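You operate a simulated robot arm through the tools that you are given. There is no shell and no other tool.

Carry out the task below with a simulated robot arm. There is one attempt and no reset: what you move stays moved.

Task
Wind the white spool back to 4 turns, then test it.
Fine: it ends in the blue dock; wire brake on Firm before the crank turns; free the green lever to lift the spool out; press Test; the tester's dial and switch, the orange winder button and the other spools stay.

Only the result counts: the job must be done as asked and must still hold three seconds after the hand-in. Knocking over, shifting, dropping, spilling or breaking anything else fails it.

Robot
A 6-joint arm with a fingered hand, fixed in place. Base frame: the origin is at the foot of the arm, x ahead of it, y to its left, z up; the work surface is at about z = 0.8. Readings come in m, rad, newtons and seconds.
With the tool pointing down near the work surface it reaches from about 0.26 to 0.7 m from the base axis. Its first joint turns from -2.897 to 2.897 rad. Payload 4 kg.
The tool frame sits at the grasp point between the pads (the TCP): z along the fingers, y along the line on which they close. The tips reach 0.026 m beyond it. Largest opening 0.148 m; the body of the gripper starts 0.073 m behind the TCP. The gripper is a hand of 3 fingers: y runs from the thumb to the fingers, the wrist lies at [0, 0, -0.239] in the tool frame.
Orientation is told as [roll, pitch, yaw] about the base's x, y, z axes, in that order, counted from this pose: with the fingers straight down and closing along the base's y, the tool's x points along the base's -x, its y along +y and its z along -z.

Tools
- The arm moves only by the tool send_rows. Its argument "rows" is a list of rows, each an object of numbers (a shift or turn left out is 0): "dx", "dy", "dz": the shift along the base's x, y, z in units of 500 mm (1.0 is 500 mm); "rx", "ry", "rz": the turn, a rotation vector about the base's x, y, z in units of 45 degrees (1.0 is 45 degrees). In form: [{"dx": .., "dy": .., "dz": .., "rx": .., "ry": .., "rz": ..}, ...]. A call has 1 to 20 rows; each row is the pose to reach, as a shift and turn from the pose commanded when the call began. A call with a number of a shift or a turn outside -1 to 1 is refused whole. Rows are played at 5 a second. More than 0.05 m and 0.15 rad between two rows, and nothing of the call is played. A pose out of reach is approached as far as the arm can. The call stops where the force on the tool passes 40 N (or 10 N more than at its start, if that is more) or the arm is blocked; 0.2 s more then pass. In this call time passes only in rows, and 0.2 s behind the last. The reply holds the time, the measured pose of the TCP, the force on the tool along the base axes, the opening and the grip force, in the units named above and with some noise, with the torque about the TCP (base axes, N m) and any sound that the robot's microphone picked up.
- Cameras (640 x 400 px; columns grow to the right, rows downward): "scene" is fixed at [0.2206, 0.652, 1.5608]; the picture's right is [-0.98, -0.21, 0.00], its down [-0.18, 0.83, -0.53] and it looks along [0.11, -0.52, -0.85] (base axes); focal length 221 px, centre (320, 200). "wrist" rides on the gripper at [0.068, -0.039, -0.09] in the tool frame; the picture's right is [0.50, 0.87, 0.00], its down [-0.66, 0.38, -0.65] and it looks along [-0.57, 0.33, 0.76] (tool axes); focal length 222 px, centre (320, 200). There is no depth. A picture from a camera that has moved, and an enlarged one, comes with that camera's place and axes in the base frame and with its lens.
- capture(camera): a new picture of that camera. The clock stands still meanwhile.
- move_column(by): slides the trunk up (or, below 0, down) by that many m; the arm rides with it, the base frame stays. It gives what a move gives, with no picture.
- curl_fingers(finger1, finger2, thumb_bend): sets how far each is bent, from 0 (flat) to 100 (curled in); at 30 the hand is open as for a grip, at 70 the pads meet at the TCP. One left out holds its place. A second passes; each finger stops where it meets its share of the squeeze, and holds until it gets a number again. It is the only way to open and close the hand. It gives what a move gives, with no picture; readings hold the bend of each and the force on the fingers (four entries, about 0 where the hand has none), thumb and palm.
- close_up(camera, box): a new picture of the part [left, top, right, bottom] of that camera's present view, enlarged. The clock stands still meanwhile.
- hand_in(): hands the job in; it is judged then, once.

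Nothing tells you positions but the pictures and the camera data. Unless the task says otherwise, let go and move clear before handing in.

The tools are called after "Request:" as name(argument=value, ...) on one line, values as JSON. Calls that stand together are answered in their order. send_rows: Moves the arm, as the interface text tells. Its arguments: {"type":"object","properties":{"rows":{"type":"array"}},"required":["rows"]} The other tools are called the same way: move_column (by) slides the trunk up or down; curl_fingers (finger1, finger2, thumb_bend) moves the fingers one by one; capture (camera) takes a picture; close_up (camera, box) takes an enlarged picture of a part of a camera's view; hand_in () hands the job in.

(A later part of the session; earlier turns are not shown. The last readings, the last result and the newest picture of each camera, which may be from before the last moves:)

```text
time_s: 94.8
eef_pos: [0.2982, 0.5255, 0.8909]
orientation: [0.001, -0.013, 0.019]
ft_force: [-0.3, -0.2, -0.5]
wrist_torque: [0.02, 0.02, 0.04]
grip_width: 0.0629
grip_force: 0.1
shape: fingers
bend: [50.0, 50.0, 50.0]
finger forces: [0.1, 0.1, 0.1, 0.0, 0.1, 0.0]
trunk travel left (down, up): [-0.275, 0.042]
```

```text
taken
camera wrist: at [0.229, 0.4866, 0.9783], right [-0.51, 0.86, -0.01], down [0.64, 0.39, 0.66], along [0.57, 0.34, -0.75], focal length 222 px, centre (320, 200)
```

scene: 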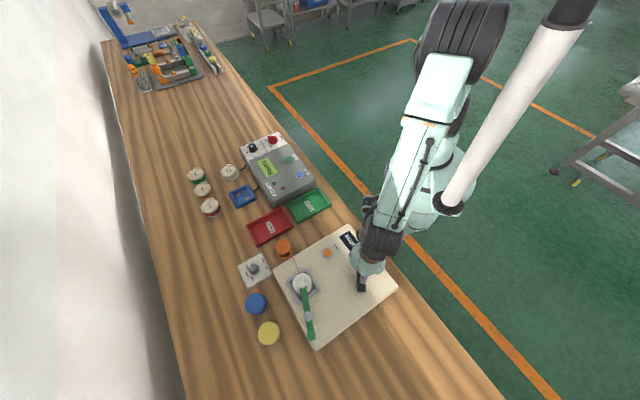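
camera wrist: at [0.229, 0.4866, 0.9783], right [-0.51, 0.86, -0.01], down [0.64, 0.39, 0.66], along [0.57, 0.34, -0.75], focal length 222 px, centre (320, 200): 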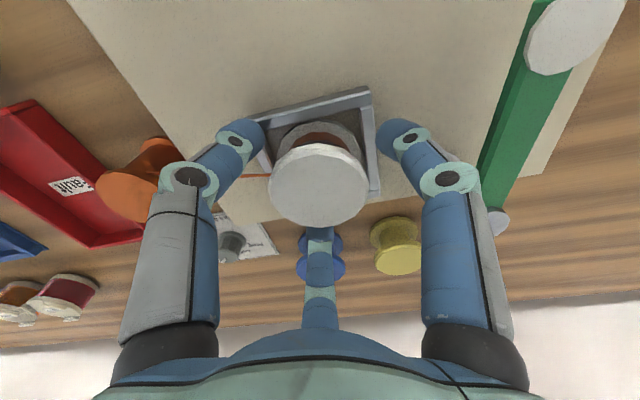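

Request:
curl_fingers(finger1=57, finger2=57, thumb_bend=57)

Request:
capture(camera="wrist")

```text
time_s: 95.8
eef_pos: [0.2986, 0.526, 0.8895]
orientation: [0.002, -0.015, 0.019]
ft_force: [0.1, 0.2, 0.1]
wrist_torque: [0.0, 0.0, 0.0]
grip_width: 0.0431
grip_force: 0.4
shape: fingers
bend: [56.0, 56.0, 56.0]
finger forces: [0.0, 0.2, 0.0, 0.1, 0.1, 0.0]
trunk travel left (down, up): [-0.275, 0.042]
```

```text
taken
camera wrist: at [0.229, 0.4866, 0.9782], right [-0.51, 0.86, -0.01], down [0.64, 0.39, 0.66], along [0.57, 0.34, -0.75], focal length 222 px, centre (320, 200)
```

wrist: 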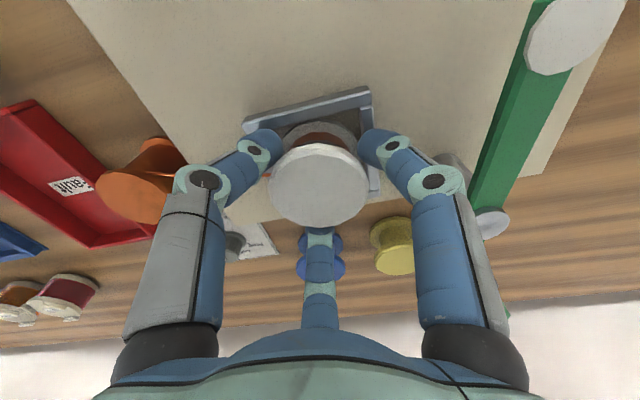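

The tips are passing under the top flange. I'll keep closing until they meet the drum.

Request:
curl_fingers(finger1=61, finger2=61, thumb_bend=61)

Request:
close_up(camera="wrist", box=[220, 70, 420, 250])

```text
time_s: 96.8
eef_pos: [0.2987, 0.5265, 0.8909]
orientation: [0.001, -0.015, 0.018]
ft_force: [-0.4, 0.3, -0.6]
wrist_torque: [-0.04, -0.01, -0.01]
grip_width: 0.0359
grip_force: 5.2
shape: fingers
bend: [58.0, 57.0, 59.0]
finger forces: [2.7, 3.5, 0.0, 0.0, 3.7, 0.1]
trunk travel left (down, up): [-0.275, 0.042]
```

```text
2.22 times, centred on (320, 160) of wrist
camera zoom: at [0.229, 0.4866, 0.9782], right [-0.51, 0.86, -0.01], down [0.64, 0.39, 0.66], along [0.57, 0.34, -0.75], focal length 494 px, centre (320, 289)
```

zoom: 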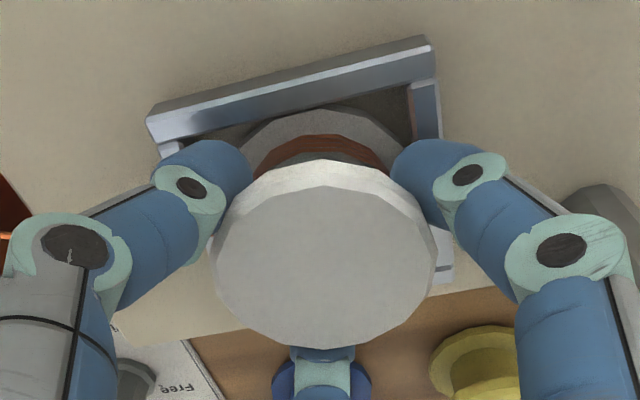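

The grip is balanced under the flange. I'll squeeze a little more and lift slowly.

Request:
curl_fingers(finger1=63, finger2=63, thumb_bend=64)

Request:
send_rows(rows=[{"dz": 0.02}, {"dz": 0.04}, {"dz": 0.06}, {"dz": 0.08}, {"dz": 0.1}, {"dz": 0.1}])

Request:
capture(camera="wrist")

Request:
capture(camera="scene")

```text
time_s: 97.8
eef_pos: [0.2983, 0.5265, 0.8906]
orientation: [0.0, -0.015, 0.017]
ft_force: [0.2, -0.5, -0.1]
wrist_torque: [-0.01, -0.01, 0.02]
grip_width: 0.0348
grip_force: 8.5
shape: fingers
bend: [58.0, 57.0, 60.0]
finger forces: [4.6, 5.2, 0.0, 0.0, 6.6, 0.1]
trunk travel left (down, up): [-0.275, 0.042]
```

```text
time_s: 99.2
eef_pos: [0.2986, 0.5265, 0.94]
orientation: [0.0, -0.013, 0.017]
ft_force: [0.5, 0.0, -0.3]
wrist_torque: [0.02, 0.0, 0.01]
grip_width: 0.0351
grip_force: 8.0
shape: fingers
bend: [58.0, 57.0, 60.0]
finger forces: [4.7, 5.4, 0.1, 0.1, 6.7, 0.0]
trunk travel left (down, up): [-0.275, 0.042]
```

```text
taken
camera wrist: at [0.2296, 0.4867, 1.0282], right [-0.51, 0.86, -0.01], down [0.64, 0.39, 0.66], along [0.57, 0.34, -0.75], focal length 222 px, centre (320, 200)
```

wrist: 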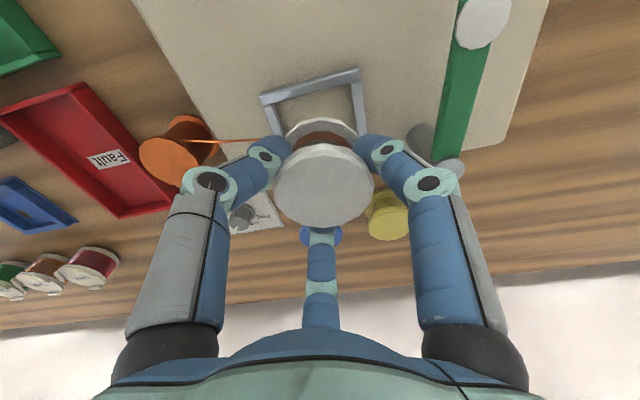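

```text
taken
```

scene: 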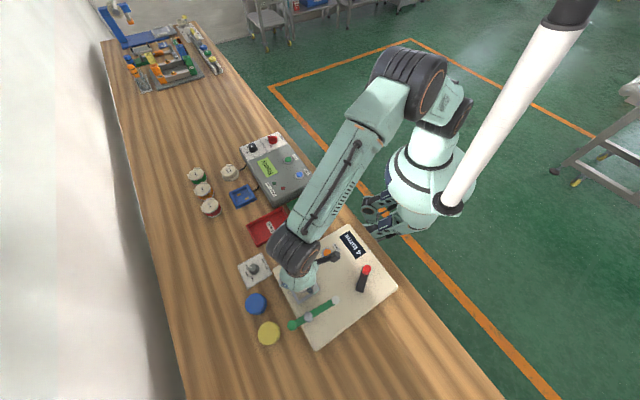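

The spool is out and held level. I'll carry it at z of about 0.985 toward the tester side, stopping short of the dock to look at the dock with the wrist camera.

Request:
send_rows(rows=[{"dz": 0.045}, {"dz": 0.09}, {"dx": 0.0463, "dy": -0.0713, "dz": 0.09}, {"dx": 0.0926, "dy": -0.1426, "dz": 0.09}, {"dx": 0.1388, "dy": -0.2139, "dz": 0.09}, {"dx": 0.1851, "dy": -0.2852, "dz": 0.09}, {"dx": 0.2314, "dy": -0.3565, "dz": 0.09}, {"dx": 0.2777, "dy": -0.4278, "dz": 0.09}, {"dx": 0.324, "dy": -0.4991, "dz": 0.09}, {"dx": 0.3702, "dy": -0.5704, "dz": 0.09}, {"dx": 0.4165, "dy": -0.6417, "dz": 0.09}, {"dx": 0.4628, "dy": -0.713, "dz": 0.09}, {"dx": 0.4628, "dy": -0.713, "dz": 0.09}])

Request:
capture(camera="wrist")

Request:
capture(camera="scene")

```text
time_s: 102.0
eef_pos: [0.5302, 0.1694, 0.984]
orientation: [0.001, -0.014, 0.017]
ft_force: [1.3, -0.6, 0.7]
wrist_torque: [-0.04, 0.01, 0.03]
grip_width: 0.0345
grip_force: 7.6
shape: fingers
bend: [58.0, 57.0, 60.0]
finger forces: [4.5, 5.3, 0.0, 0.1, 6.5, 0.0]
trunk travel left (down, up): [-0.275, 0.042]
```

```text
taken
camera wrist: at [0.4607, 0.1296, 1.0731], right [-0.51, 0.86, -0.01], down [0.64, 0.39, 0.66], along [0.57, 0.34, -0.75], focal length 222 px, centre (320, 200)
```

wrist: 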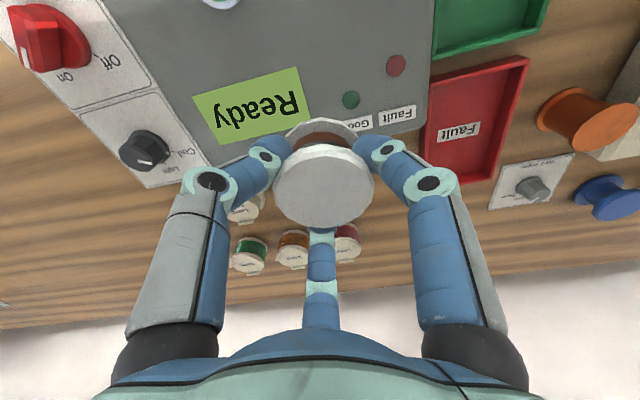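

```text
taken
```

scene: 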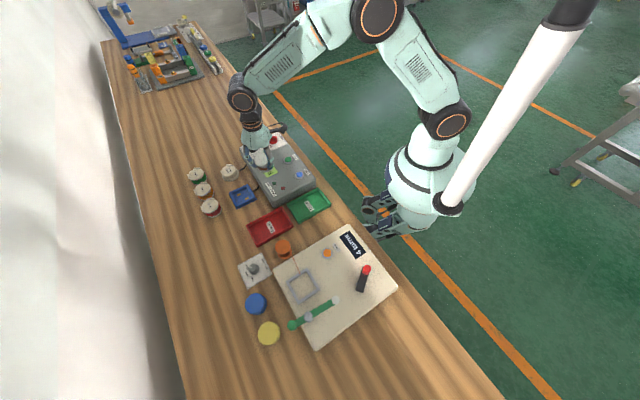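

The wire has let go and the spool is held well. The dock is hidden behind the spool in the wrist view, so I'll measure it from the scene camera and shift the hand for a second sight line.

Request:
close_up(camera="scene", box=[222, 178, 266, 214])

Request:
send_rows(rows=[{"dx": -0.05, "dy": 0.07}, {"dx": -0.1, "dy": 0.15}, {"dx": -0.1, "dy": 0.15}])

Request:
capture(camera="wrist")

```text
11.11 times, centred on (244, 196) of scene
camera zoom: at [0.2206, 0.652, 1.5608], right [-0.98, -0.21, 0.0], down [-0.18, 0.83, -0.53], along [0.11, -0.52, -0.85], focal length 2456 px, centre (1164, 244)
```

zoom: 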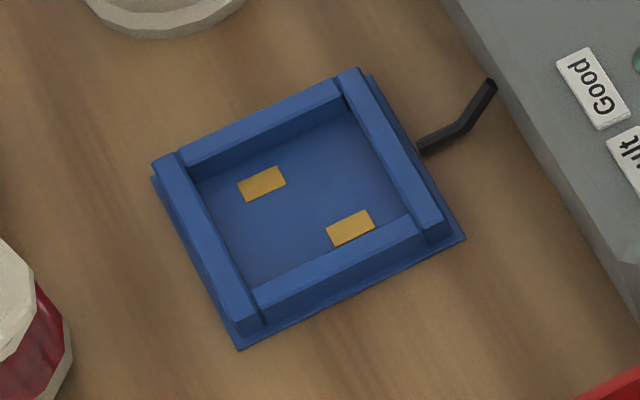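

```text
time_s: 102.8
eef_pos: [0.4794, 0.2442, 0.984]
orientation: [0.0, -0.012, 0.015]
ft_force: [0.0, 0.7, 0.2]
wrist_torque: [0.02, 0.0, -0.02]
grip_width: 0.0343
grip_force: 8.6
shape: fingers
bend: [58.0, 57.0, 60.0]
finger forces: [4.6, 5.4, 0.0, 0.0, 6.6, 0.1]
trunk travel left (down, up): [-0.275, 0.042]
```

```text
taken
camera wrist: at [0.4105, 0.2045, 1.0735], right [-0.51, 0.86, -0.01], down [0.64, 0.39, 0.66], along [0.57, 0.34, -0.75], focal length 222 px, centre (320, 200)
```

wrist: 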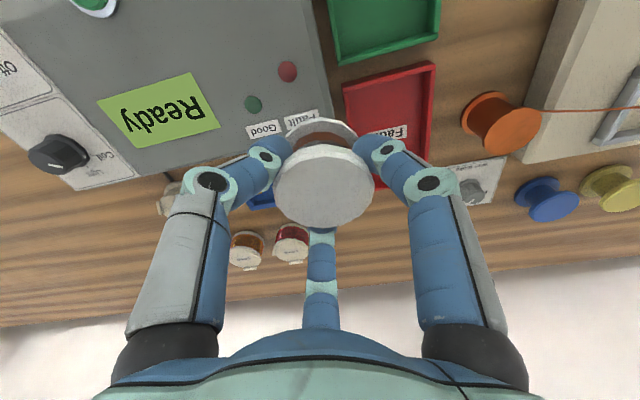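

From the scene camera the dock's floor centre is at about (0.630, 0.241), a radius of 0.675 m, which is within reach. I'll move above it and check with the wrist camera.

Request:
send_rows(rows=[{"dx": 0.075, "dy": -0.0015, "dz": -0.007}, {"dx": 0.15, "dy": -0.003, "dz": -0.014}, {"dx": 0.225, "dy": -0.0045, "dz": -0.021}, {"dx": 0.27, "dy": -0.006, "dz": -0.03}, {"dx": 0.3, "dy": -0.007, "dz": -0.04}, {"dx": 0.3, "dy": -0.007, "dz": -0.04}])

Request:
capture(camera="wrist")

Request:
capture(camera="scene")

```text
time_s: 104.2
eef_pos: [0.6308, 0.2399, 0.9657]
orientation: [0.001, -0.013, 0.017]
ft_force: [-0.5, 0.5, -0.1]
wrist_torque: [0.03, 0.0, -0.02]
grip_width: 0.0347
grip_force: 8.1
shape: fingers
bend: [58.0, 57.0, 60.0]
finger forces: [4.4, 5.4, 0.0, 0.0, 6.3, 0.1]
trunk travel left (down, up): [-0.275, 0.042]
```

```text
taken
camera wrist: at [0.5613, 0.2006, 1.0532], right [-0.51, 0.86, -0.01], down [0.64, 0.39, 0.66], along [0.57, 0.34, -0.75], focal length 222 px, centre (320, 200)
```

wrist: 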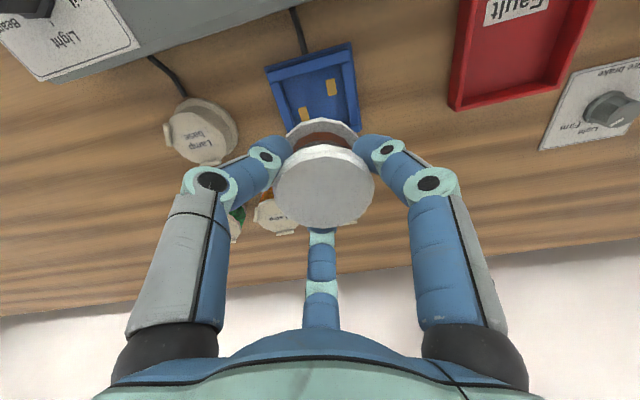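

```text
taken
```

scene: 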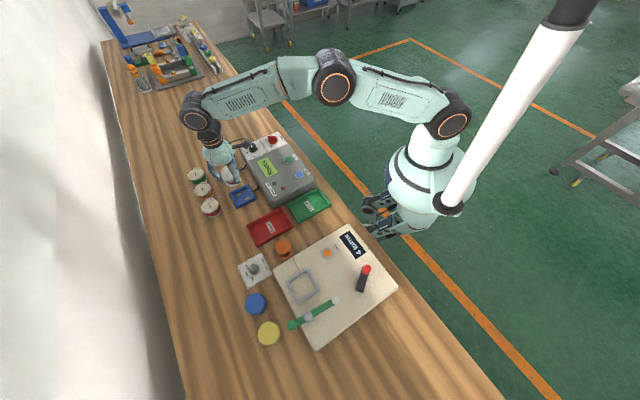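

The dock is visible just beyond the spool. Its centre is at about (0.628, 0.239), and the spool's centre sits about 2–4 mm off. I'll take enlarged views from both cameras to fine-align.

Request:
close_up(camera="wrist", box=[250, 30, 390, 240])

Request:
close_up(camera="scene", box=[200, 140, 272, 214])

```text
1.90 times, centred on (320, 135) of wrist
camera zoom: at [0.5613, 0.2006, 1.0532], right [-0.51, 0.86, -0.01], down [0.64, 0.39, 0.66], along [0.57, 0.34, -0.75], focal length 423 px, centre (320, 324)
```

zoom: 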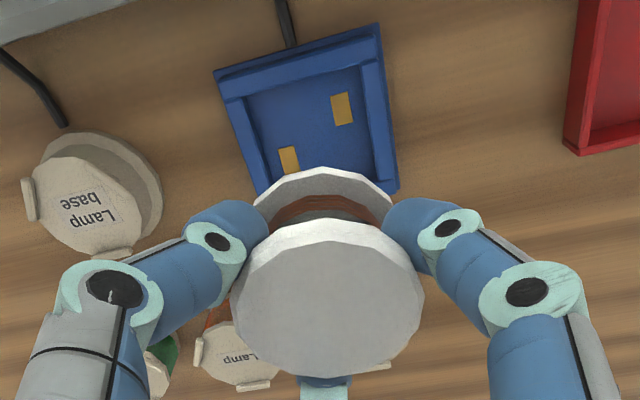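

```text
5.41 times, centred on (236, 177) of scene
camera zoom: at [0.2206, 0.652, 1.5608], right [-0.98, -0.21, 0.0], down [-0.18, 0.83, -0.53], along [0.11, -0.52, -0.85], focal length 1195 px, centre (774, 324)
```

zoom: 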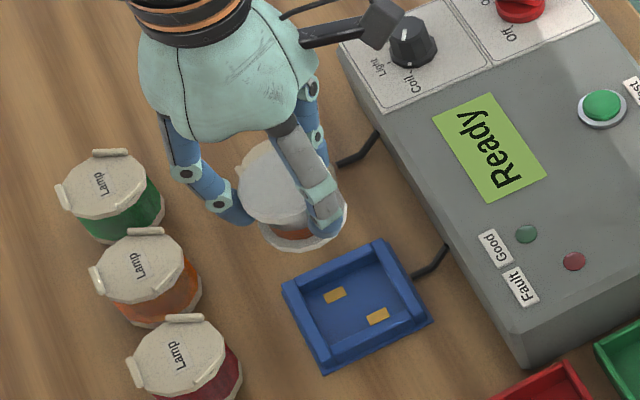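

I estimate the spool centre about 5 mm too far in +y. I'll correct most of that while lowering to just above the dock rim, then check again with less parallax.

Request:
send_rows(rows=[{"dx": -0.002, "dy": -0.008, "dz": -0.04}, {"dx": -0.002, "dy": -0.008, "dz": -0.09}, {"dx": -0.002, "dy": -0.008, "dz": -0.13}, {"dx": -0.002, "dy": -0.008, "dz": -0.14}, {"dx": -0.002, "dy": -0.008, "dz": -0.14}])

Request:
close_up(camera="wrist", box=[230, 50, 410, 240])

Request:
close_up(camera="scene", box=[210, 160, 270, 214])

```text
time_s: 105.4
eef_pos: [0.6295, 0.2359, 0.8961]
orientation: [0.001, -0.013, 0.017]
ft_force: [-0.4, 0.1, 0.1]
wrist_torque: [-0.01, 0.01, -0.01]
grip_width: 0.0344
grip_force: 8.0
shape: fingers
bend: [58.0, 57.0, 60.0]
finger forces: [4.4, 5.4, 0.0, 0.1, 6.4, 0.0]
trunk travel left (down, up): [-0.275, 0.042]
```

```text
2.11 times, centred on (320, 145) of wrist
camera zoom: at [0.5605, 0.1968, 0.9835], right [-0.51, 0.86, -0.01], down [0.64, 0.39, 0.66], along [0.57, 0.34, -0.75], focal length 468 px, centre (320, 316)
```

zoom: 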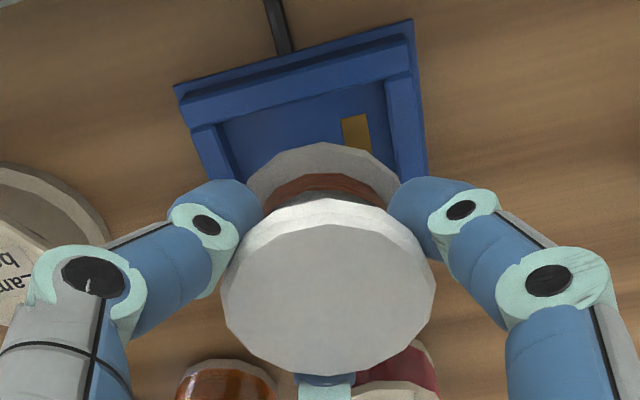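

```text
7.41 times, centred on (240, 187) of scene
camera zoom: at [0.2206, 0.652, 1.5608], right [-0.98, -0.21, 0.0], down [-0.18, 0.83, -0.53], along [0.11, -0.52, -0.85], focal length 1638 px, centre (913, 296)
```

zoom: 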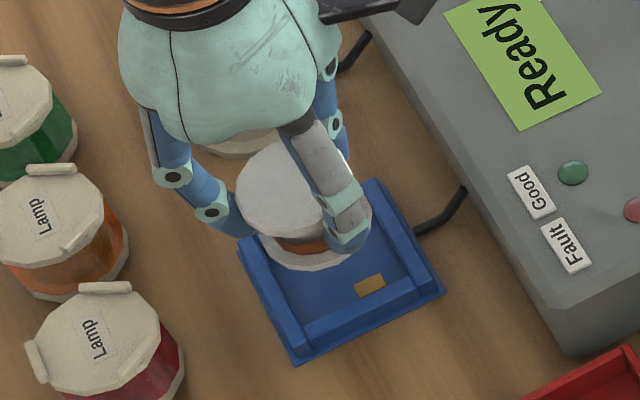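

Now it's close: the spool is about 3 mm off in +y relative to the dock. I'll correct that and lower in small steps, watching the force.

Request:
send_rows(rows=[{"dx": 0.001, "dy": -0.006, "dz": -0.01}, {"dx": 0.001, "dy": -0.006, "dz": -0.02}, {"dx": 0.001, "dy": -0.006, "dz": -0.03}, {"dx": 0.001, "dy": -0.006, "dz": -0.038}, {"dx": 0.001, "dy": -0.006, "dz": -0.038}])

Request:
close_up(camera="wrist", box=[230, 50, 410, 240])

Request:
close_up(camera="scene", box=[210, 160, 270, 214])

```text
time_s: 106.6
eef_pos: [0.6295, 0.2338, 0.8762]
orientation: [-0.001, -0.014, 0.017]
ft_force: [0.8, -0.4, -0.6]
wrist_torque: [0.02, -0.03, -0.01]
grip_width: 0.0346
grip_force: 8.0
shape: fingers
bend: [58.0, 57.0, 60.0]
finger forces: [4.4, 5.4, 0.0, 0.0, 6.4, 0.0]
trunk travel left (down, up): [-0.275, 0.042]
```

```text
2.11 times, centred on (320, 145) of wrist
camera zoom: at [0.5606, 0.1941, 0.9647], right [-0.51, 0.86, -0.01], down [0.64, 0.39, 0.66], along [0.57, 0.34, -0.75], focal length 468 px, centre (320, 316)
```

zoom: 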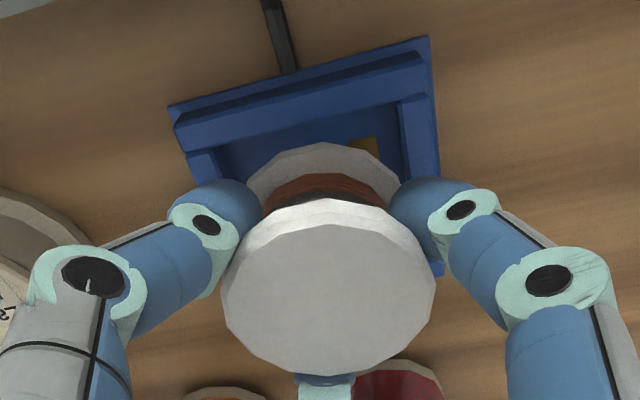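

```text
7.41 times, centred on (240, 187) of scene
camera zoom: at [0.2206, 0.652, 1.5608], right [-0.98, -0.21, 0.0], down [-0.18, 0.83, -0.53], along [0.11, -0.52, -0.85], focal length 1638 px, centre (913, 296)
```

zoom: 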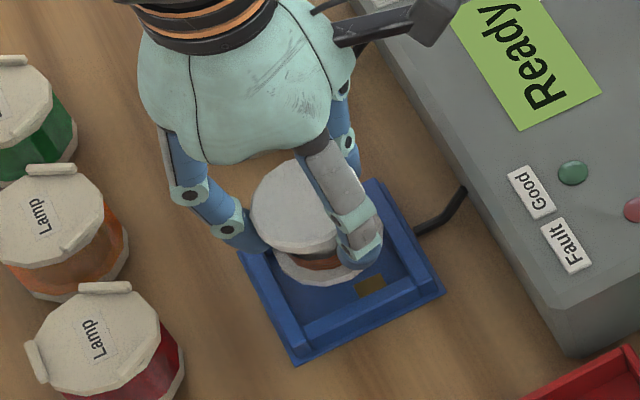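

Aligned to within about 1 mm and no contact yet. I'll continue down in 3 mm steps.

Request:
send_rows(rows=[{"dx": 0.001, "dz": -0.006}, {"dx": 0.001, "dz": -0.012}, {"dx": 0.001, "dz": -0.018}, {"dx": 0.001, "dz": -0.018}])

Request:
close_up(camera="wrist", box=[230, 50, 410, 240])

Request:
close_up(camera="scene", box=[210, 160, 270, 214])

```text
time_s: 107.6
eef_pos: [0.6297, 0.2331, 0.8685]
orientation: [0.0, -0.014, 0.018]
ft_force: [0.4, -0.1, -0.8]
wrist_torque: [-0.04, 0.02, 0.0]
grip_width: 0.0347
grip_force: 7.9
shape: fingers
bend: [58.0, 57.0, 60.0]
finger forces: [4.4, 5.4, 0.1, 0.0, 6.4, 0.0]
trunk travel left (down, up): [-0.275, 0.042]
```

```text
2.11 times, centred on (320, 145) of wrist
camera zoom: at [0.5609, 0.1941, 0.9557], right [-0.51, 0.86, -0.01], down [0.64, 0.39, 0.66], along [0.57, 0.34, -0.75], focal length 468 px, centre (320, 316)
```

zoom: 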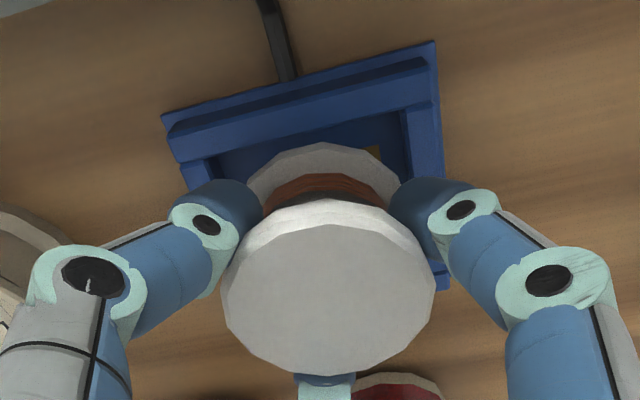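

```text
7.41 times, centred on (240, 187) of scene
camera zoom: at [0.2206, 0.652, 1.5608], right [-0.98, -0.21, 0.0], down [-0.18, 0.83, -0.53], along [0.11, -0.52, -0.85], focal length 1638 px, centre (913, 296)
```

zoom: 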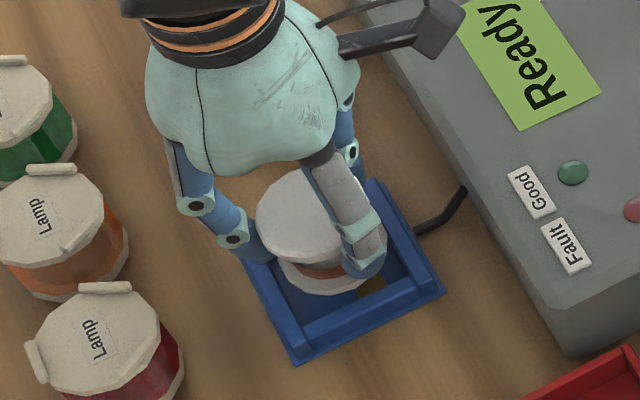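

Request:
close_up(camera="scene", box=[226, 178, 260, 206])

Request:
close_up(camera="wrist", box=[240, 60, 400, 160])

```text
14.29 times, centred on (243, 192) of scene
camera zoom: at [0.2206, 0.652, 1.5608], right [-0.98, -0.21, 0.0], down [-0.18, 0.83, -0.53], along [0.11, -0.52, -0.85], focal length 3158 px, centre (1420, 314)
```

zoom: 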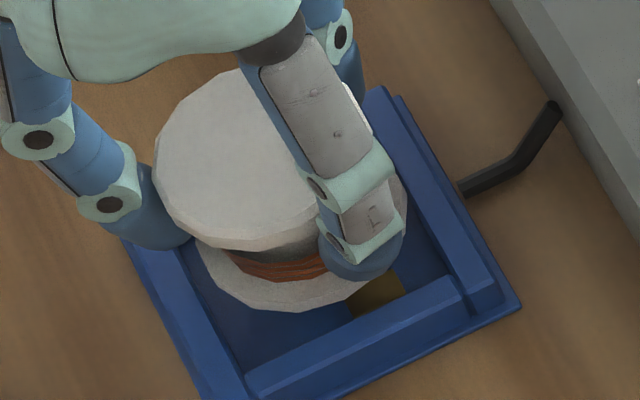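

```text
4.00 times, centred on (320, 110) of wrist
camera zoom: at [0.5609, 0.1941, 0.9557], right [-0.51, 0.86, -0.01], down [0.64, 0.39, 0.66], along [0.57, 0.34, -0.75], focal length 888 px, centre (320, 560)
```

zoom: 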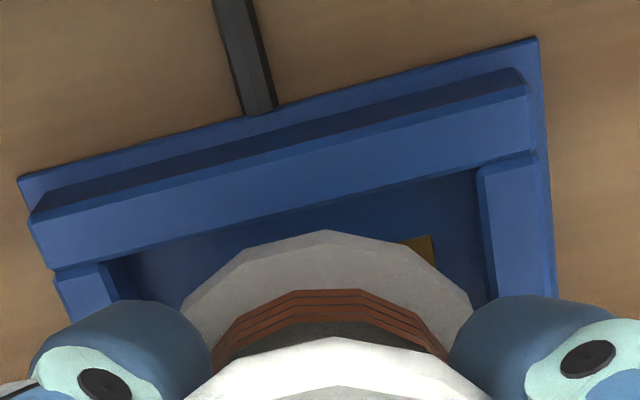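

By the reliable directions in each view, the spool is centred over the dock to within about 2 mm and is still above the floor. I'll nudge slightly and keep lowering in small steps until I feel contact.

Request:
send_rows(rows=[{"dx": 0.0015, "dy": -0.001, "dz": -0.004}, {"dx": 0.0015, "dy": -0.001, "dz": -0.008}, {"dx": 0.0015, "dy": -0.001, "dz": -0.012}, {"dx": 0.0015, "dy": -0.001, "dz": -0.012}])

Request:
close_up(camera="scene", box=[226, 178, 260, 206])

Request:
close_up(camera="wrist", box=[240, 60, 400, 160])

```text
time_s: 108.6
eef_pos: [0.6304, 0.2334, 0.8607]
orientation: [0.0, -0.013, 0.017]
ft_force: [0.9, 1.0, 0.5]
wrist_torque: [0.0, 0.02, -0.01]
grip_width: 0.0346
grip_force: 7.9
shape: fingers
bend: [58.0, 57.0, 60.0]
finger forces: [4.4, 5.3, 0.0, 0.0, 6.5, 0.0]
trunk travel left (down, up): [-0.275, 0.042]
```

```text
14.29 times, centred on (243, 192) of scene
camera zoom: at [0.2206, 0.652, 1.5608], right [-0.98, -0.21, 0.0], down [-0.18, 0.83, -0.53], along [0.11, -0.52, -0.85], focal length 3158 px, centre (1420, 314)
```

zoom: 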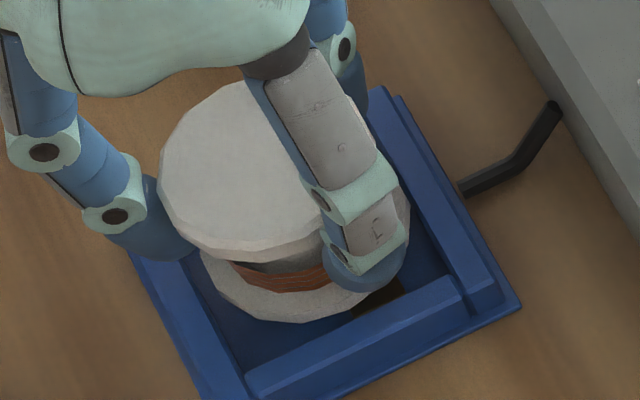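

```text
4.00 times, centred on (320, 110) of wrist
camera zoom: at [0.5618, 0.1938, 0.9495], right [-0.51, 0.86, -0.01], down [0.64, 0.39, 0.66], along [0.57, 0.34, -0.75], focal length 888 px, centre (320, 560)
```

zoom: 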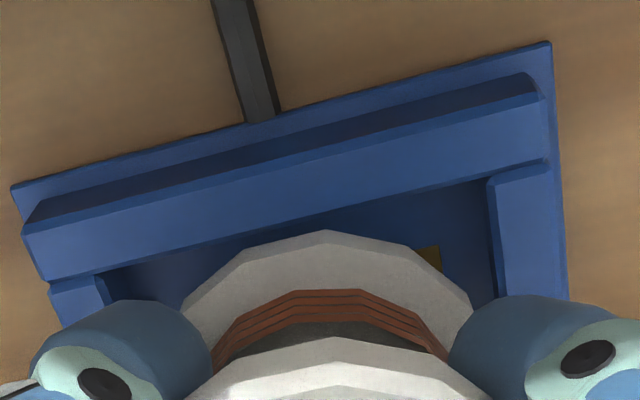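

Request:
send_rows(rows=[{"dx": 0.0015, "dy": -0.0026, "dz": -0.004}, {"dx": 0.0015, "dy": -0.0026, "dz": -0.008}, {"dx": 0.0015, "dy": -0.0026, "dz": -0.012}, {"dx": 0.0015, "dy": -0.0026, "dz": -0.012}])

Request:
close_up(camera="scene", box=[226, 178, 260, 206])

Request:
close_up(camera="wrist", box=[240, 60, 400, 160])

```text
time_s: 109.6
eef_pos: [0.6303, 0.2316, 0.8558]
orientation: [-0.001, -0.014, 0.017]
ft_force: [-0.3, 0.5, -0.6]
wrist_torque: [-0.02, 0.0, 0.02]
grip_width: 0.0347
grip_force: 8.0
shape: fingers
bend: [58.0, 57.0, 60.0]
finger forces: [4.4, 5.4, 0.0, 0.0, 6.4, 0.0]
trunk travel left (down, up): [-0.275, 0.042]
```

```text
14.29 times, centred on (243, 192) of scene
camera zoom: at [0.2206, 0.652, 1.5608], right [-0.98, -0.21, 0.0], down [-0.18, 0.83, -0.53], along [0.11, -0.52, -0.85], focal length 3158 px, centre (1420, 314)
```

zoom: 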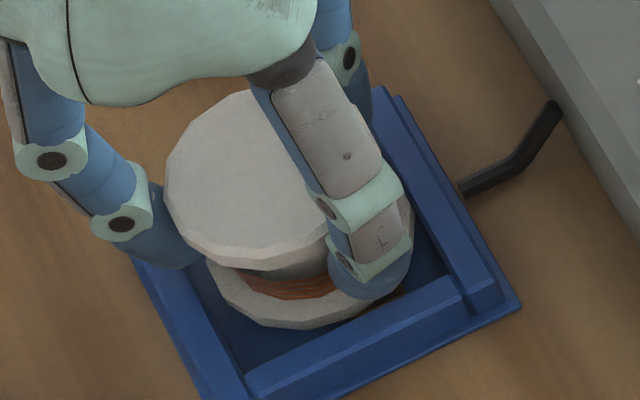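

```text
4.00 times, centred on (320, 110) of wrist
camera zoom: at [0.5626, 0.1925, 0.9435], right [-0.51, 0.86, -0.01], down [0.64, 0.39, 0.66], along [0.57, 0.34, -0.75], focal length 888 px, centre (320, 560)
```

zoom: 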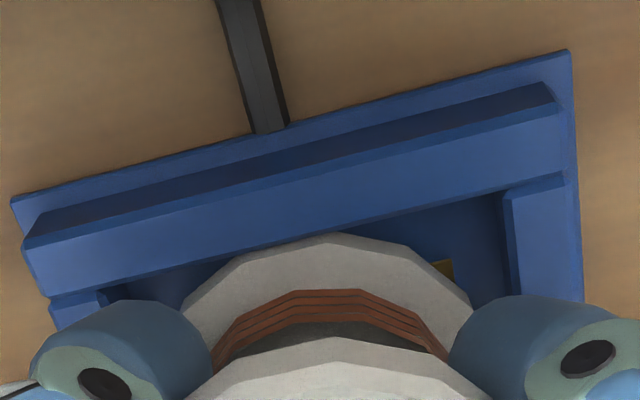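

The flange is now about level with the wall tops and centred by both views, with roughly 1–2 mm of clearance per side. I'll continue very gently.

Request:
send_rows(rows=[{"dz": -0.003}, {"dz": -0.006}, {"dz": -0.008}, {"dz": -0.008}])

Request:
close_up(camera="scene", box=[226, 178, 260, 206])

Request:
close_up(camera="wrist", box=[240, 60, 400, 160])

```text
time_s: 110.6
eef_pos: [0.6321, 0.2316, 0.851]
orientation: [-0.001, -0.013, 0.018]
ft_force: [0.5, 0.6, 0.2]
wrist_torque: [0.02, 0.0, -0.02]
grip_width: 0.0346
grip_force: 8.5
shape: fingers
bend: [58.0, 57.0, 60.0]
finger forces: [4.4, 5.7, 0.0, 0.0, 6.3, 0.0]
trunk travel left (down, up): [-0.275, 0.042]
```

```text
14.29 times, centred on (243, 192) of scene
camera zoom: at [0.2206, 0.652, 1.5608], right [-0.98, -0.21, 0.0], down [-0.18, 0.83, -0.53], along [0.11, -0.52, -0.85], focal length 3158 px, centre (1420, 314)
```

zoom: 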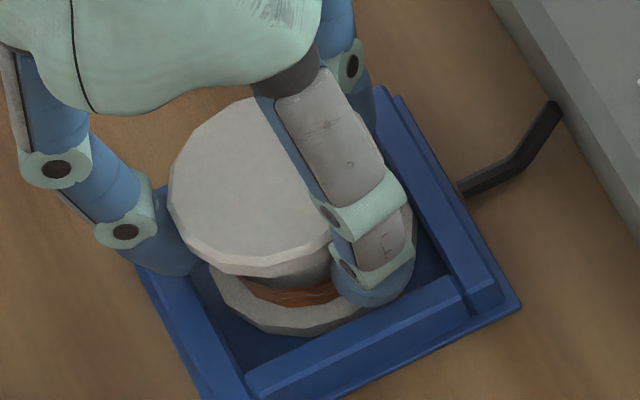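

```text
4.00 times, centred on (320, 110) of wrist
camera zoom: at [0.5628, 0.1926, 0.9398], right [-0.51, 0.86, -0.01], down [0.64, 0.39, 0.66], along [0.57, 0.34, -0.75], focal length 888 px, centre (320, 560)
```

zoom: 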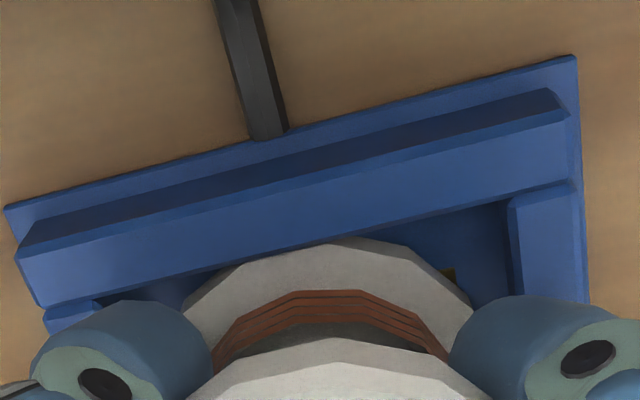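

The near wall now hides part of the flange, so it is entering the dock with no contact force. I'll go on.

Request:
send_rows(rows=[{"dz": -0.003}, {"dz": -0.006}, {"dz": -0.008}, {"dz": -0.008}])

Request:
close_up(camera="scene", box=[226, 178, 260, 206])

```text
time_s: 111.6
eef_pos: [0.6314, 0.2319, 0.8494]
orientation: [0.0, -0.012, 0.014]
ft_force: [2.1, -1.2, 7.5]
wrist_torque: [0.08, -0.05, -0.01]
grip_width: 0.0341
grip_force: 9.0
shape: fingers
bend: [58.0, 57.0, 60.0]
finger forces: [4.5, 5.8, 0.0, 0.0, 7.7, 0.0]
trunk travel left (down, up): [-0.275, 0.042]
```

```text
14.29 times, centred on (243, 192) of scene
camera zoom: at [0.2206, 0.652, 1.5608], right [-0.98, -0.21, 0.0], down [-0.18, 0.83, -0.53], along [0.11, -0.52, -0.85], focal length 3158 px, centre (1420, 314)
```

zoom: 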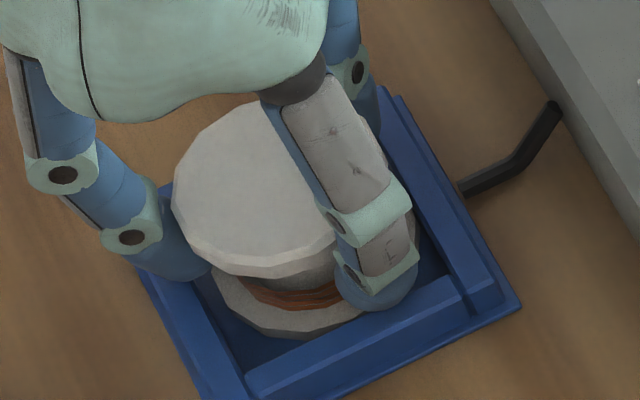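

Contact now: about 7.5 N upward at TCP z 0.849. I'll look closely to see whether the spool is seated or a finger is touching a wall.

Request:
close_up(camera="wrist", box=[240, 60, 400, 160])

Request:
close_up(camera="scene", box=[230, 184, 260, 206])

```text
4.00 times, centred on (320, 110) of wrist
camera zoom: at [0.5624, 0.1921, 0.9363], right [-0.51, 0.86, -0.01], down [0.64, 0.39, 0.66], along [0.57, 0.34, -0.75], focal length 888 px, centre (320, 560)
```

zoom: 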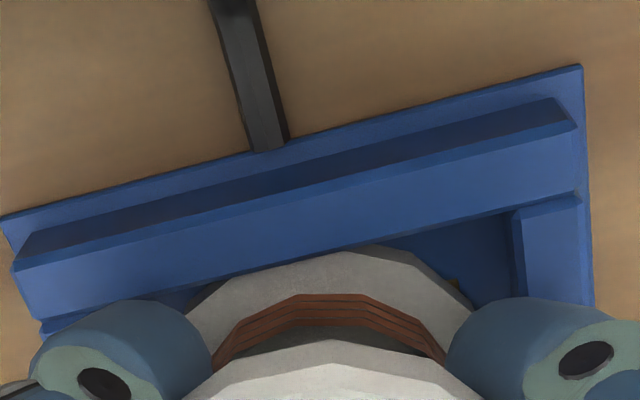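

```text
16.00 times, centred on (245, 195) of scene
camera zoom: at [0.2206, 0.652, 1.5608], right [-0.98, -0.21, 0.0], down [-0.18, 0.83, -0.53], along [0.11, -0.52, -0.85], focal length 3537 px, centre (1520, 280)
```

zoom: 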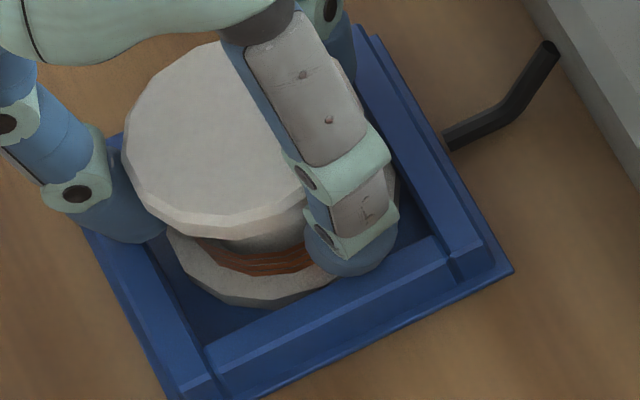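

The near wall now cuts across the flange in the wrist view, so the flange is below the wall top and inside the dock. I'll press 2 mm more to see whether it is firmly on the floor.

Request:
send_rows(rows=[{"dz": -0.003}, {"dz": -0.005}, {"dz": -0.005}])

Request:
close_up(camera="scene", box=[230, 184, 260, 206])

```text
time_s: 112.4
eef_pos: [0.63, 0.2319, 0.8457]
orientation: [0.0, -0.014, 0.018]
ft_force: [0.6, 0.1, 10.8]
wrist_torque: [0.08, -0.08, 0.02]
grip_width: 0.0339
grip_force: 8.8
shape: fingers
bend: [58.0, 57.0, 61.0]
finger forces: [4.6, 6.3, 0.0, 0.1, 6.8, 0.1]
trunk travel left (down, up): [-0.275, 0.042]
```

```text
16.00 times, centred on (245, 195) of scene
camera zoom: at [0.2206, 0.652, 1.5608], right [-0.98, -0.21, 0.0], down [-0.18, 0.83, -0.53], along [0.11, -0.52, -0.85], focal length 3537 px, centre (1520, 280)
```

zoom: 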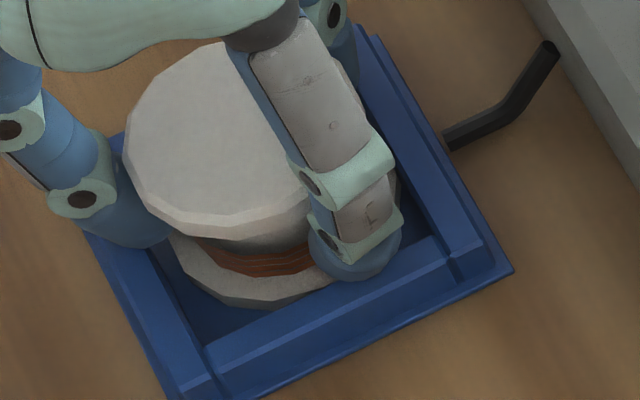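

The spool didn't move and the hand slid on it, so it is resting firmly. The fingertips are down between the dock walls, so I'll open and rise in small alternating steps to avoid pushing the walls or lifting the spool.

Request:
curl_fingers(finger1=56, finger2=55, thumb_bend=58)

Request:
send_rows(rows=[{"dz": 0.004}, {"dz": 0.008}, {"dz": 0.01}])

Request:
curl_fingers(finger1=54, finger2=53, thumb_bend=56)

Request:
send_rows(rows=[{"dz": 0.004}, {"dz": 0.008}, {"dz": 0.01}])

Request:
close_up(camera="scene", box=[230, 184, 260, 206])

```text
time_s: 113.4
eef_pos: [0.6308, 0.2305, 0.8445]
orientation: [0.0, -0.014, 0.018]
ft_force: [0.9, 0.9, 6.9]
wrist_torque: [0.15, -0.06, 0.04]
grip_width: 0.0362
grip_force: 6.2
shape: fingers
bend: [58.0, 56.0, 58.0]
finger forces: [3.1, 7.0, 0.0, 0.1, 1.5, 0.1]
trunk travel left (down, up): [-0.275, 0.042]
```

```text
time_s: 114.2
eef_pos: [0.6314, 0.2326, 0.8493]
orientation: [0.001, -0.012, 0.019]
ft_force: [-0.7, 0.4, 0.1]
wrist_torque: [-0.03, 0.03, 0.01]
grip_width: 0.0403
grip_force: 0.0
shape: fingers
bend: [56.0, 55.0, 57.0]
finger forces: [0.0, 0.1, 0.0, 0.0, 0.0, 0.0]
trunk travel left (down, up): [-0.275, 0.042]
```

```text
time_s: 115.2
eef_pos: [0.6317, 0.2315, 0.8501]
orientation: [0.0, -0.014, 0.017]
ft_force: [0.5, -0.2, -0.2]
wrist_torque: [-0.03, -0.02, 0.02]
grip_width: 0.0452
grip_force: 0.1
shape: fingers
bend: [54.0, 53.0, 56.0]
finger forces: [0.0, 0.0, 0.0, 0.0, 0.0, 0.0]
trunk travel left (down, up): [-0.275, 0.042]
```

```text
time_s: 116.0
eef_pos: [0.632, 0.2333, 0.8558]
orientation: [0.0, -0.013, 0.017]
ft_force: [0.5, 0.1, 0.3]
wrist_torque: [0.01, 0.02, 0.02]
grip_width: 0.0452
grip_force: 0.0
shape: fingers
bend: [54.0, 53.0, 56.0]
finger forces: [0.1, 0.0, 0.0, 0.1, 0.0, 0.1]
trunk travel left (down, up): [-0.275, 0.042]
```

```text
16.00 times, centred on (245, 195) of scene
camera zoom: at [0.2206, 0.652, 1.5608], right [-0.98, -0.21, 0.0], down [-0.18, 0.83, -0.53], along [0.11, -0.52, -0.85], focal length 3537 px, centre (1520, 280)
```

zoom: 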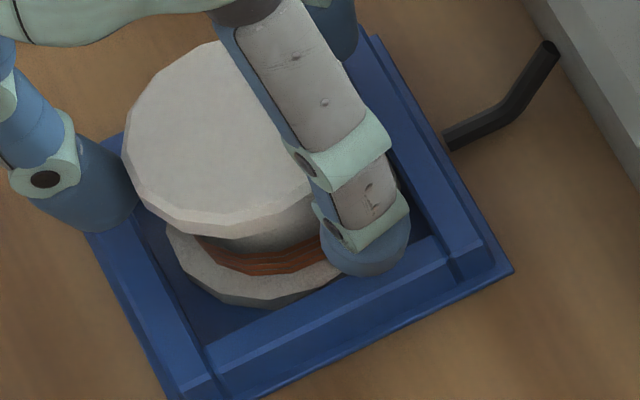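

Released with no forces, and the spool stayed where it was. I'll open further and lift clear.

Request:
curl_fingers(finger1=50, finger2=50, thumb_bend=51)

Request:
send_rows(rows=[{"dz": 0.006}, {"dz": 0.012}])

Request:
curl_fingers(finger1=42, finger2=42, thumb_bend=42)

Request:
send_rows(rows=[{"dz": 0.03}, {"dz": 0.08}, {"dz": 0.14}, {"dx": -0.02, "dy": -0.01, "dz": 0.19}, {"dx": -0.02, "dy": -0.01, "dz": 0.19}])

Request:
capture(camera="wrist")

Request:
close_up(camera="scene", box=[220, 170, 270, 210])

```text
time_s: 117.0
eef_pos: [0.6307, 0.2316, 0.8556]
orientation: [0.001, -0.014, 0.016]
ft_force: [-0.1, -0.6, -1.2]
wrist_torque: [0.02, 0.0, -0.01]
grip_width: 0.0597
grip_force: 0.0
shape: fingers
bend: [50.0, 50.0, 51.0]
finger forces: [0.0, 0.0, 0.0, 0.0, 0.0, 0.0]
trunk travel left (down, up): [-0.275, 0.042]
```

```text
time_s: 117.6
eef_pos: [0.6305, 0.2312, 0.8614]
orientation: [0.0, -0.011, 0.018]
ft_force: [0.3, 0.5, 0.4]
wrist_torque: [0.01, 0.01, 0.01]
grip_width: 0.0601
grip_force: 0.0
shape: fingers
bend: [50.0, 50.0, 51.0]
finger forces: [0.1, 0.1, 0.0, 0.0, 0.0, 0.1]
trunk travel left (down, up): [-0.275, 0.042]
```

```text
time_s: 118.6
eef_pos: [0.6316, 0.2316, 0.8623]
orientation: [0.0, -0.015, 0.018]
ft_force: [0.7, 0.0, 0.7]
wrist_torque: [0.02, -0.02, -0.02]
grip_width: 0.0879
grip_force: 0.0
shape: fingers
bend: [42.0, 42.0, 42.0]
finger forces: [0.1, 0.0, 0.0, 0.0, 0.0, 0.0]
trunk travel left (down, up): [-0.275, 0.042]
```

```text
time_s: 119.8
eef_pos: [0.6225, 0.2268, 0.9559]
orientation: [0.001, -0.012, 0.018]
ft_force: [-0.3, -1.0, 0.8]
wrist_torque: [-0.04, -0.01, 0.02]
grip_width: 0.0878
grip_force: 0.1
shape: fingers
bend: [42.0, 42.0, 42.0]
finger forces: [0.0, 0.0, 0.0, 0.0, 0.0, 0.0]
trunk travel left (down, up): [-0.275, 0.042]
```

```text
taken
camera wrist: at [0.5531, 0.1875, 1.0445], right [-0.51, 0.86, -0.01], down [0.64, 0.39, 0.66], along [0.57, 0.34, -0.75], focal length 222 px, centre (320, 200)
```

wrist: 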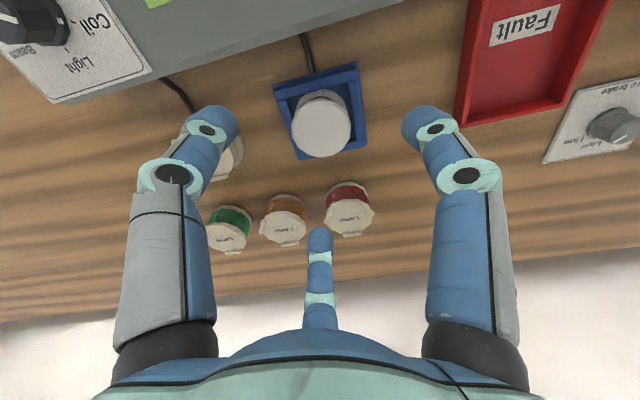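

```text
10.00 times, centred on (245, 190) of scene
camera zoom: at [0.2206, 0.652, 1.5608], right [-0.98, -0.21, 0.0], down [-0.18, 0.83, -0.53], along [0.11, -0.52, -0.85], focal length 2211 px, centre (1070, 300)
```

zoom: 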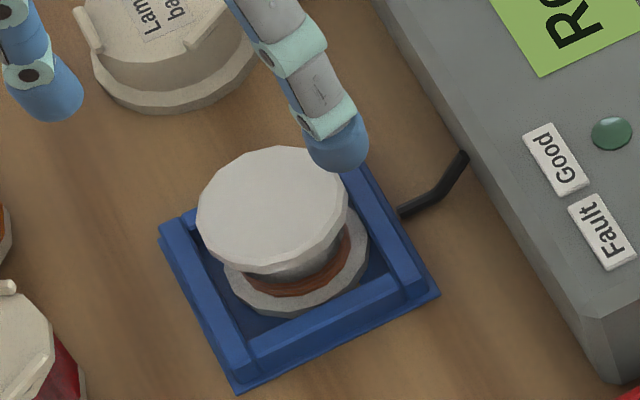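

The spool is standing in the dock. I'll zoom in to confirm that it is flat and fully inside the walls.

Request:
close_up(camera="wrist", box=[265, 55, 375, 165])

Request:
close_up(camera="scene", box=[230, 182, 260, 206])

Request:
close_up(camera="scene", box=[240, 130, 320, 210])

```text
3.64 times, centred on (320, 110) of wrist
camera zoom: at [0.5531, 0.1875, 1.0445], right [-0.51, 0.86, -0.01], down [0.64, 0.39, 0.66], along [0.57, 0.34, -0.75], focal length 808 px, centre (320, 527)
```

zoom: 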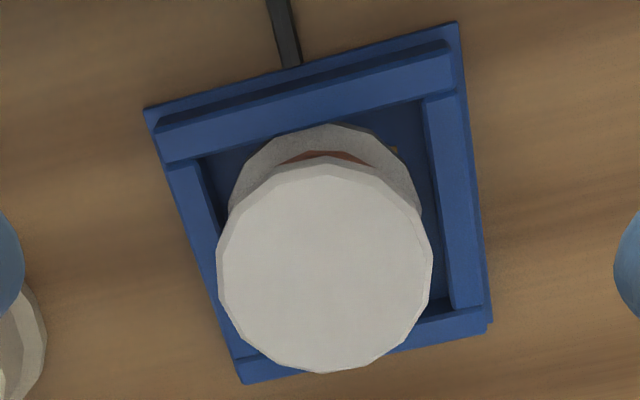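

```text
16.00 times, centred on (245, 194) of scene
camera zoom: at [0.2206, 0.652, 1.5608], right [-0.98, -0.21, 0.0], down [-0.18, 0.83, -0.53], along [0.11, -0.52, -0.85], focal length 3537 px, centre (1520, 296)
```

zoom: 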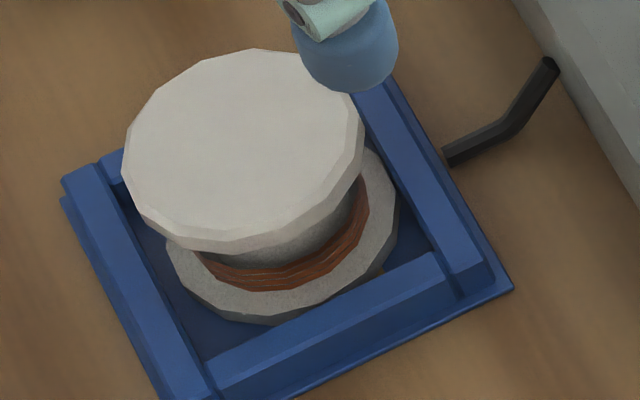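

```text
5.00 times, centred on (280, 170) of scene
camera zoom: at [0.2206, 0.652, 1.5608], right [-0.98, -0.21, 0.0], down [-0.18, 0.83, -0.53], along [0.11, -0.52, -0.85], focal length 1105 px, centre (520, 350)
```

zoom: 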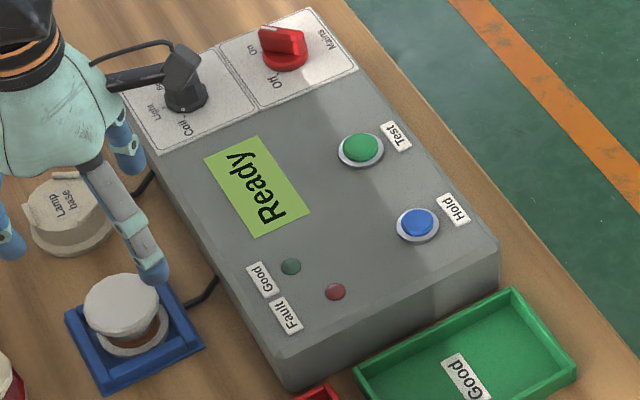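

The spool is flat inside the dock. Next is the Test button, which I place at about (0.481, 0.061, 0.868). I'll make a fist and go above it.

Request:
curl_fingers(finger1=70, finger2=70, thumb_bend=70)

Request:
send_rows(rows=[{"dx": -0.02, "dy": -0.02, "dz": 0.05}, {"dx": -0.08, "dy": -0.09, "dz": 0.06}, {"dx": -0.14, "dy": -0.16, "dz": 0.06}, {"dx": -0.2, "dy": -0.23, "dz": 0.06}, {"dx": -0.25, "dy": -0.29, "dz": 0.06}, {"dx": -0.283, "dy": -0.3316, "dz": 0.06}, {"dx": -0.283, "dy": -0.3316, "dz": 0.06}])

Request:
capture(camera="wrist")

Request:
close_up(camera="scene", box=[220, 120, 340, 210])

```text
time_s: 120.8
eef_pos: [0.6217, 0.2267, 0.9563]
orientation: [0.0, -0.013, 0.017]
ft_force: [0.3, -0.2, 0.2]
wrist_torque: [-0.01, 0.01, -0.01]
grip_width: 0.0
grip_force: 0.0
shape: fingers
bend: [69.0, 69.0, 70.0]
finger forces: [0.0, 0.0, 0.0, 0.0, 0.0, 0.0]
trunk travel left (down, up): [-0.275, 0.042]
```

```text
time_s: 122.4
eef_pos: [0.479, 0.0622, 0.9845]
orientation: [0.001, -0.015, 0.017]
ft_force: [-0.2, 0.0, -0.3]
wrist_torque: [0.02, -0.03, -0.01]
grip_width: 0.0004
grip_force: 0.0
shape: fingers
bend: [69.0, 69.0, 70.0]
finger forces: [0.0, 0.0, 0.0, 0.0, 0.0, 0.1]
trunk travel left (down, up): [-0.275, 0.042]
```

```text
taken
camera wrist: at [0.4111, 0.0225, 1.0732], right [-0.51, 0.86, -0.01], down [0.64, 0.39, 0.66], along [0.57, 0.34, -0.75], focal length 222 px, centre (320, 200)
```

wrist: 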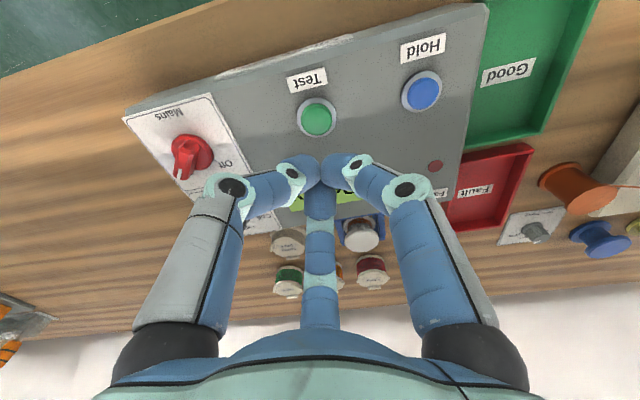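

```text
4.44 times, centred on (280, 165) of scene
camera zoom: at [0.2206, 0.652, 1.5608], right [-0.98, -0.21, 0.0], down [-0.18, 0.83, -0.53], along [0.11, -0.52, -0.85], focal length 983 px, centre (498, 356)
```

zoom: 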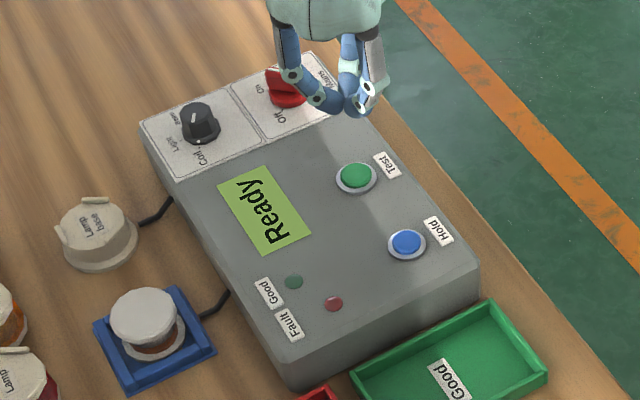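

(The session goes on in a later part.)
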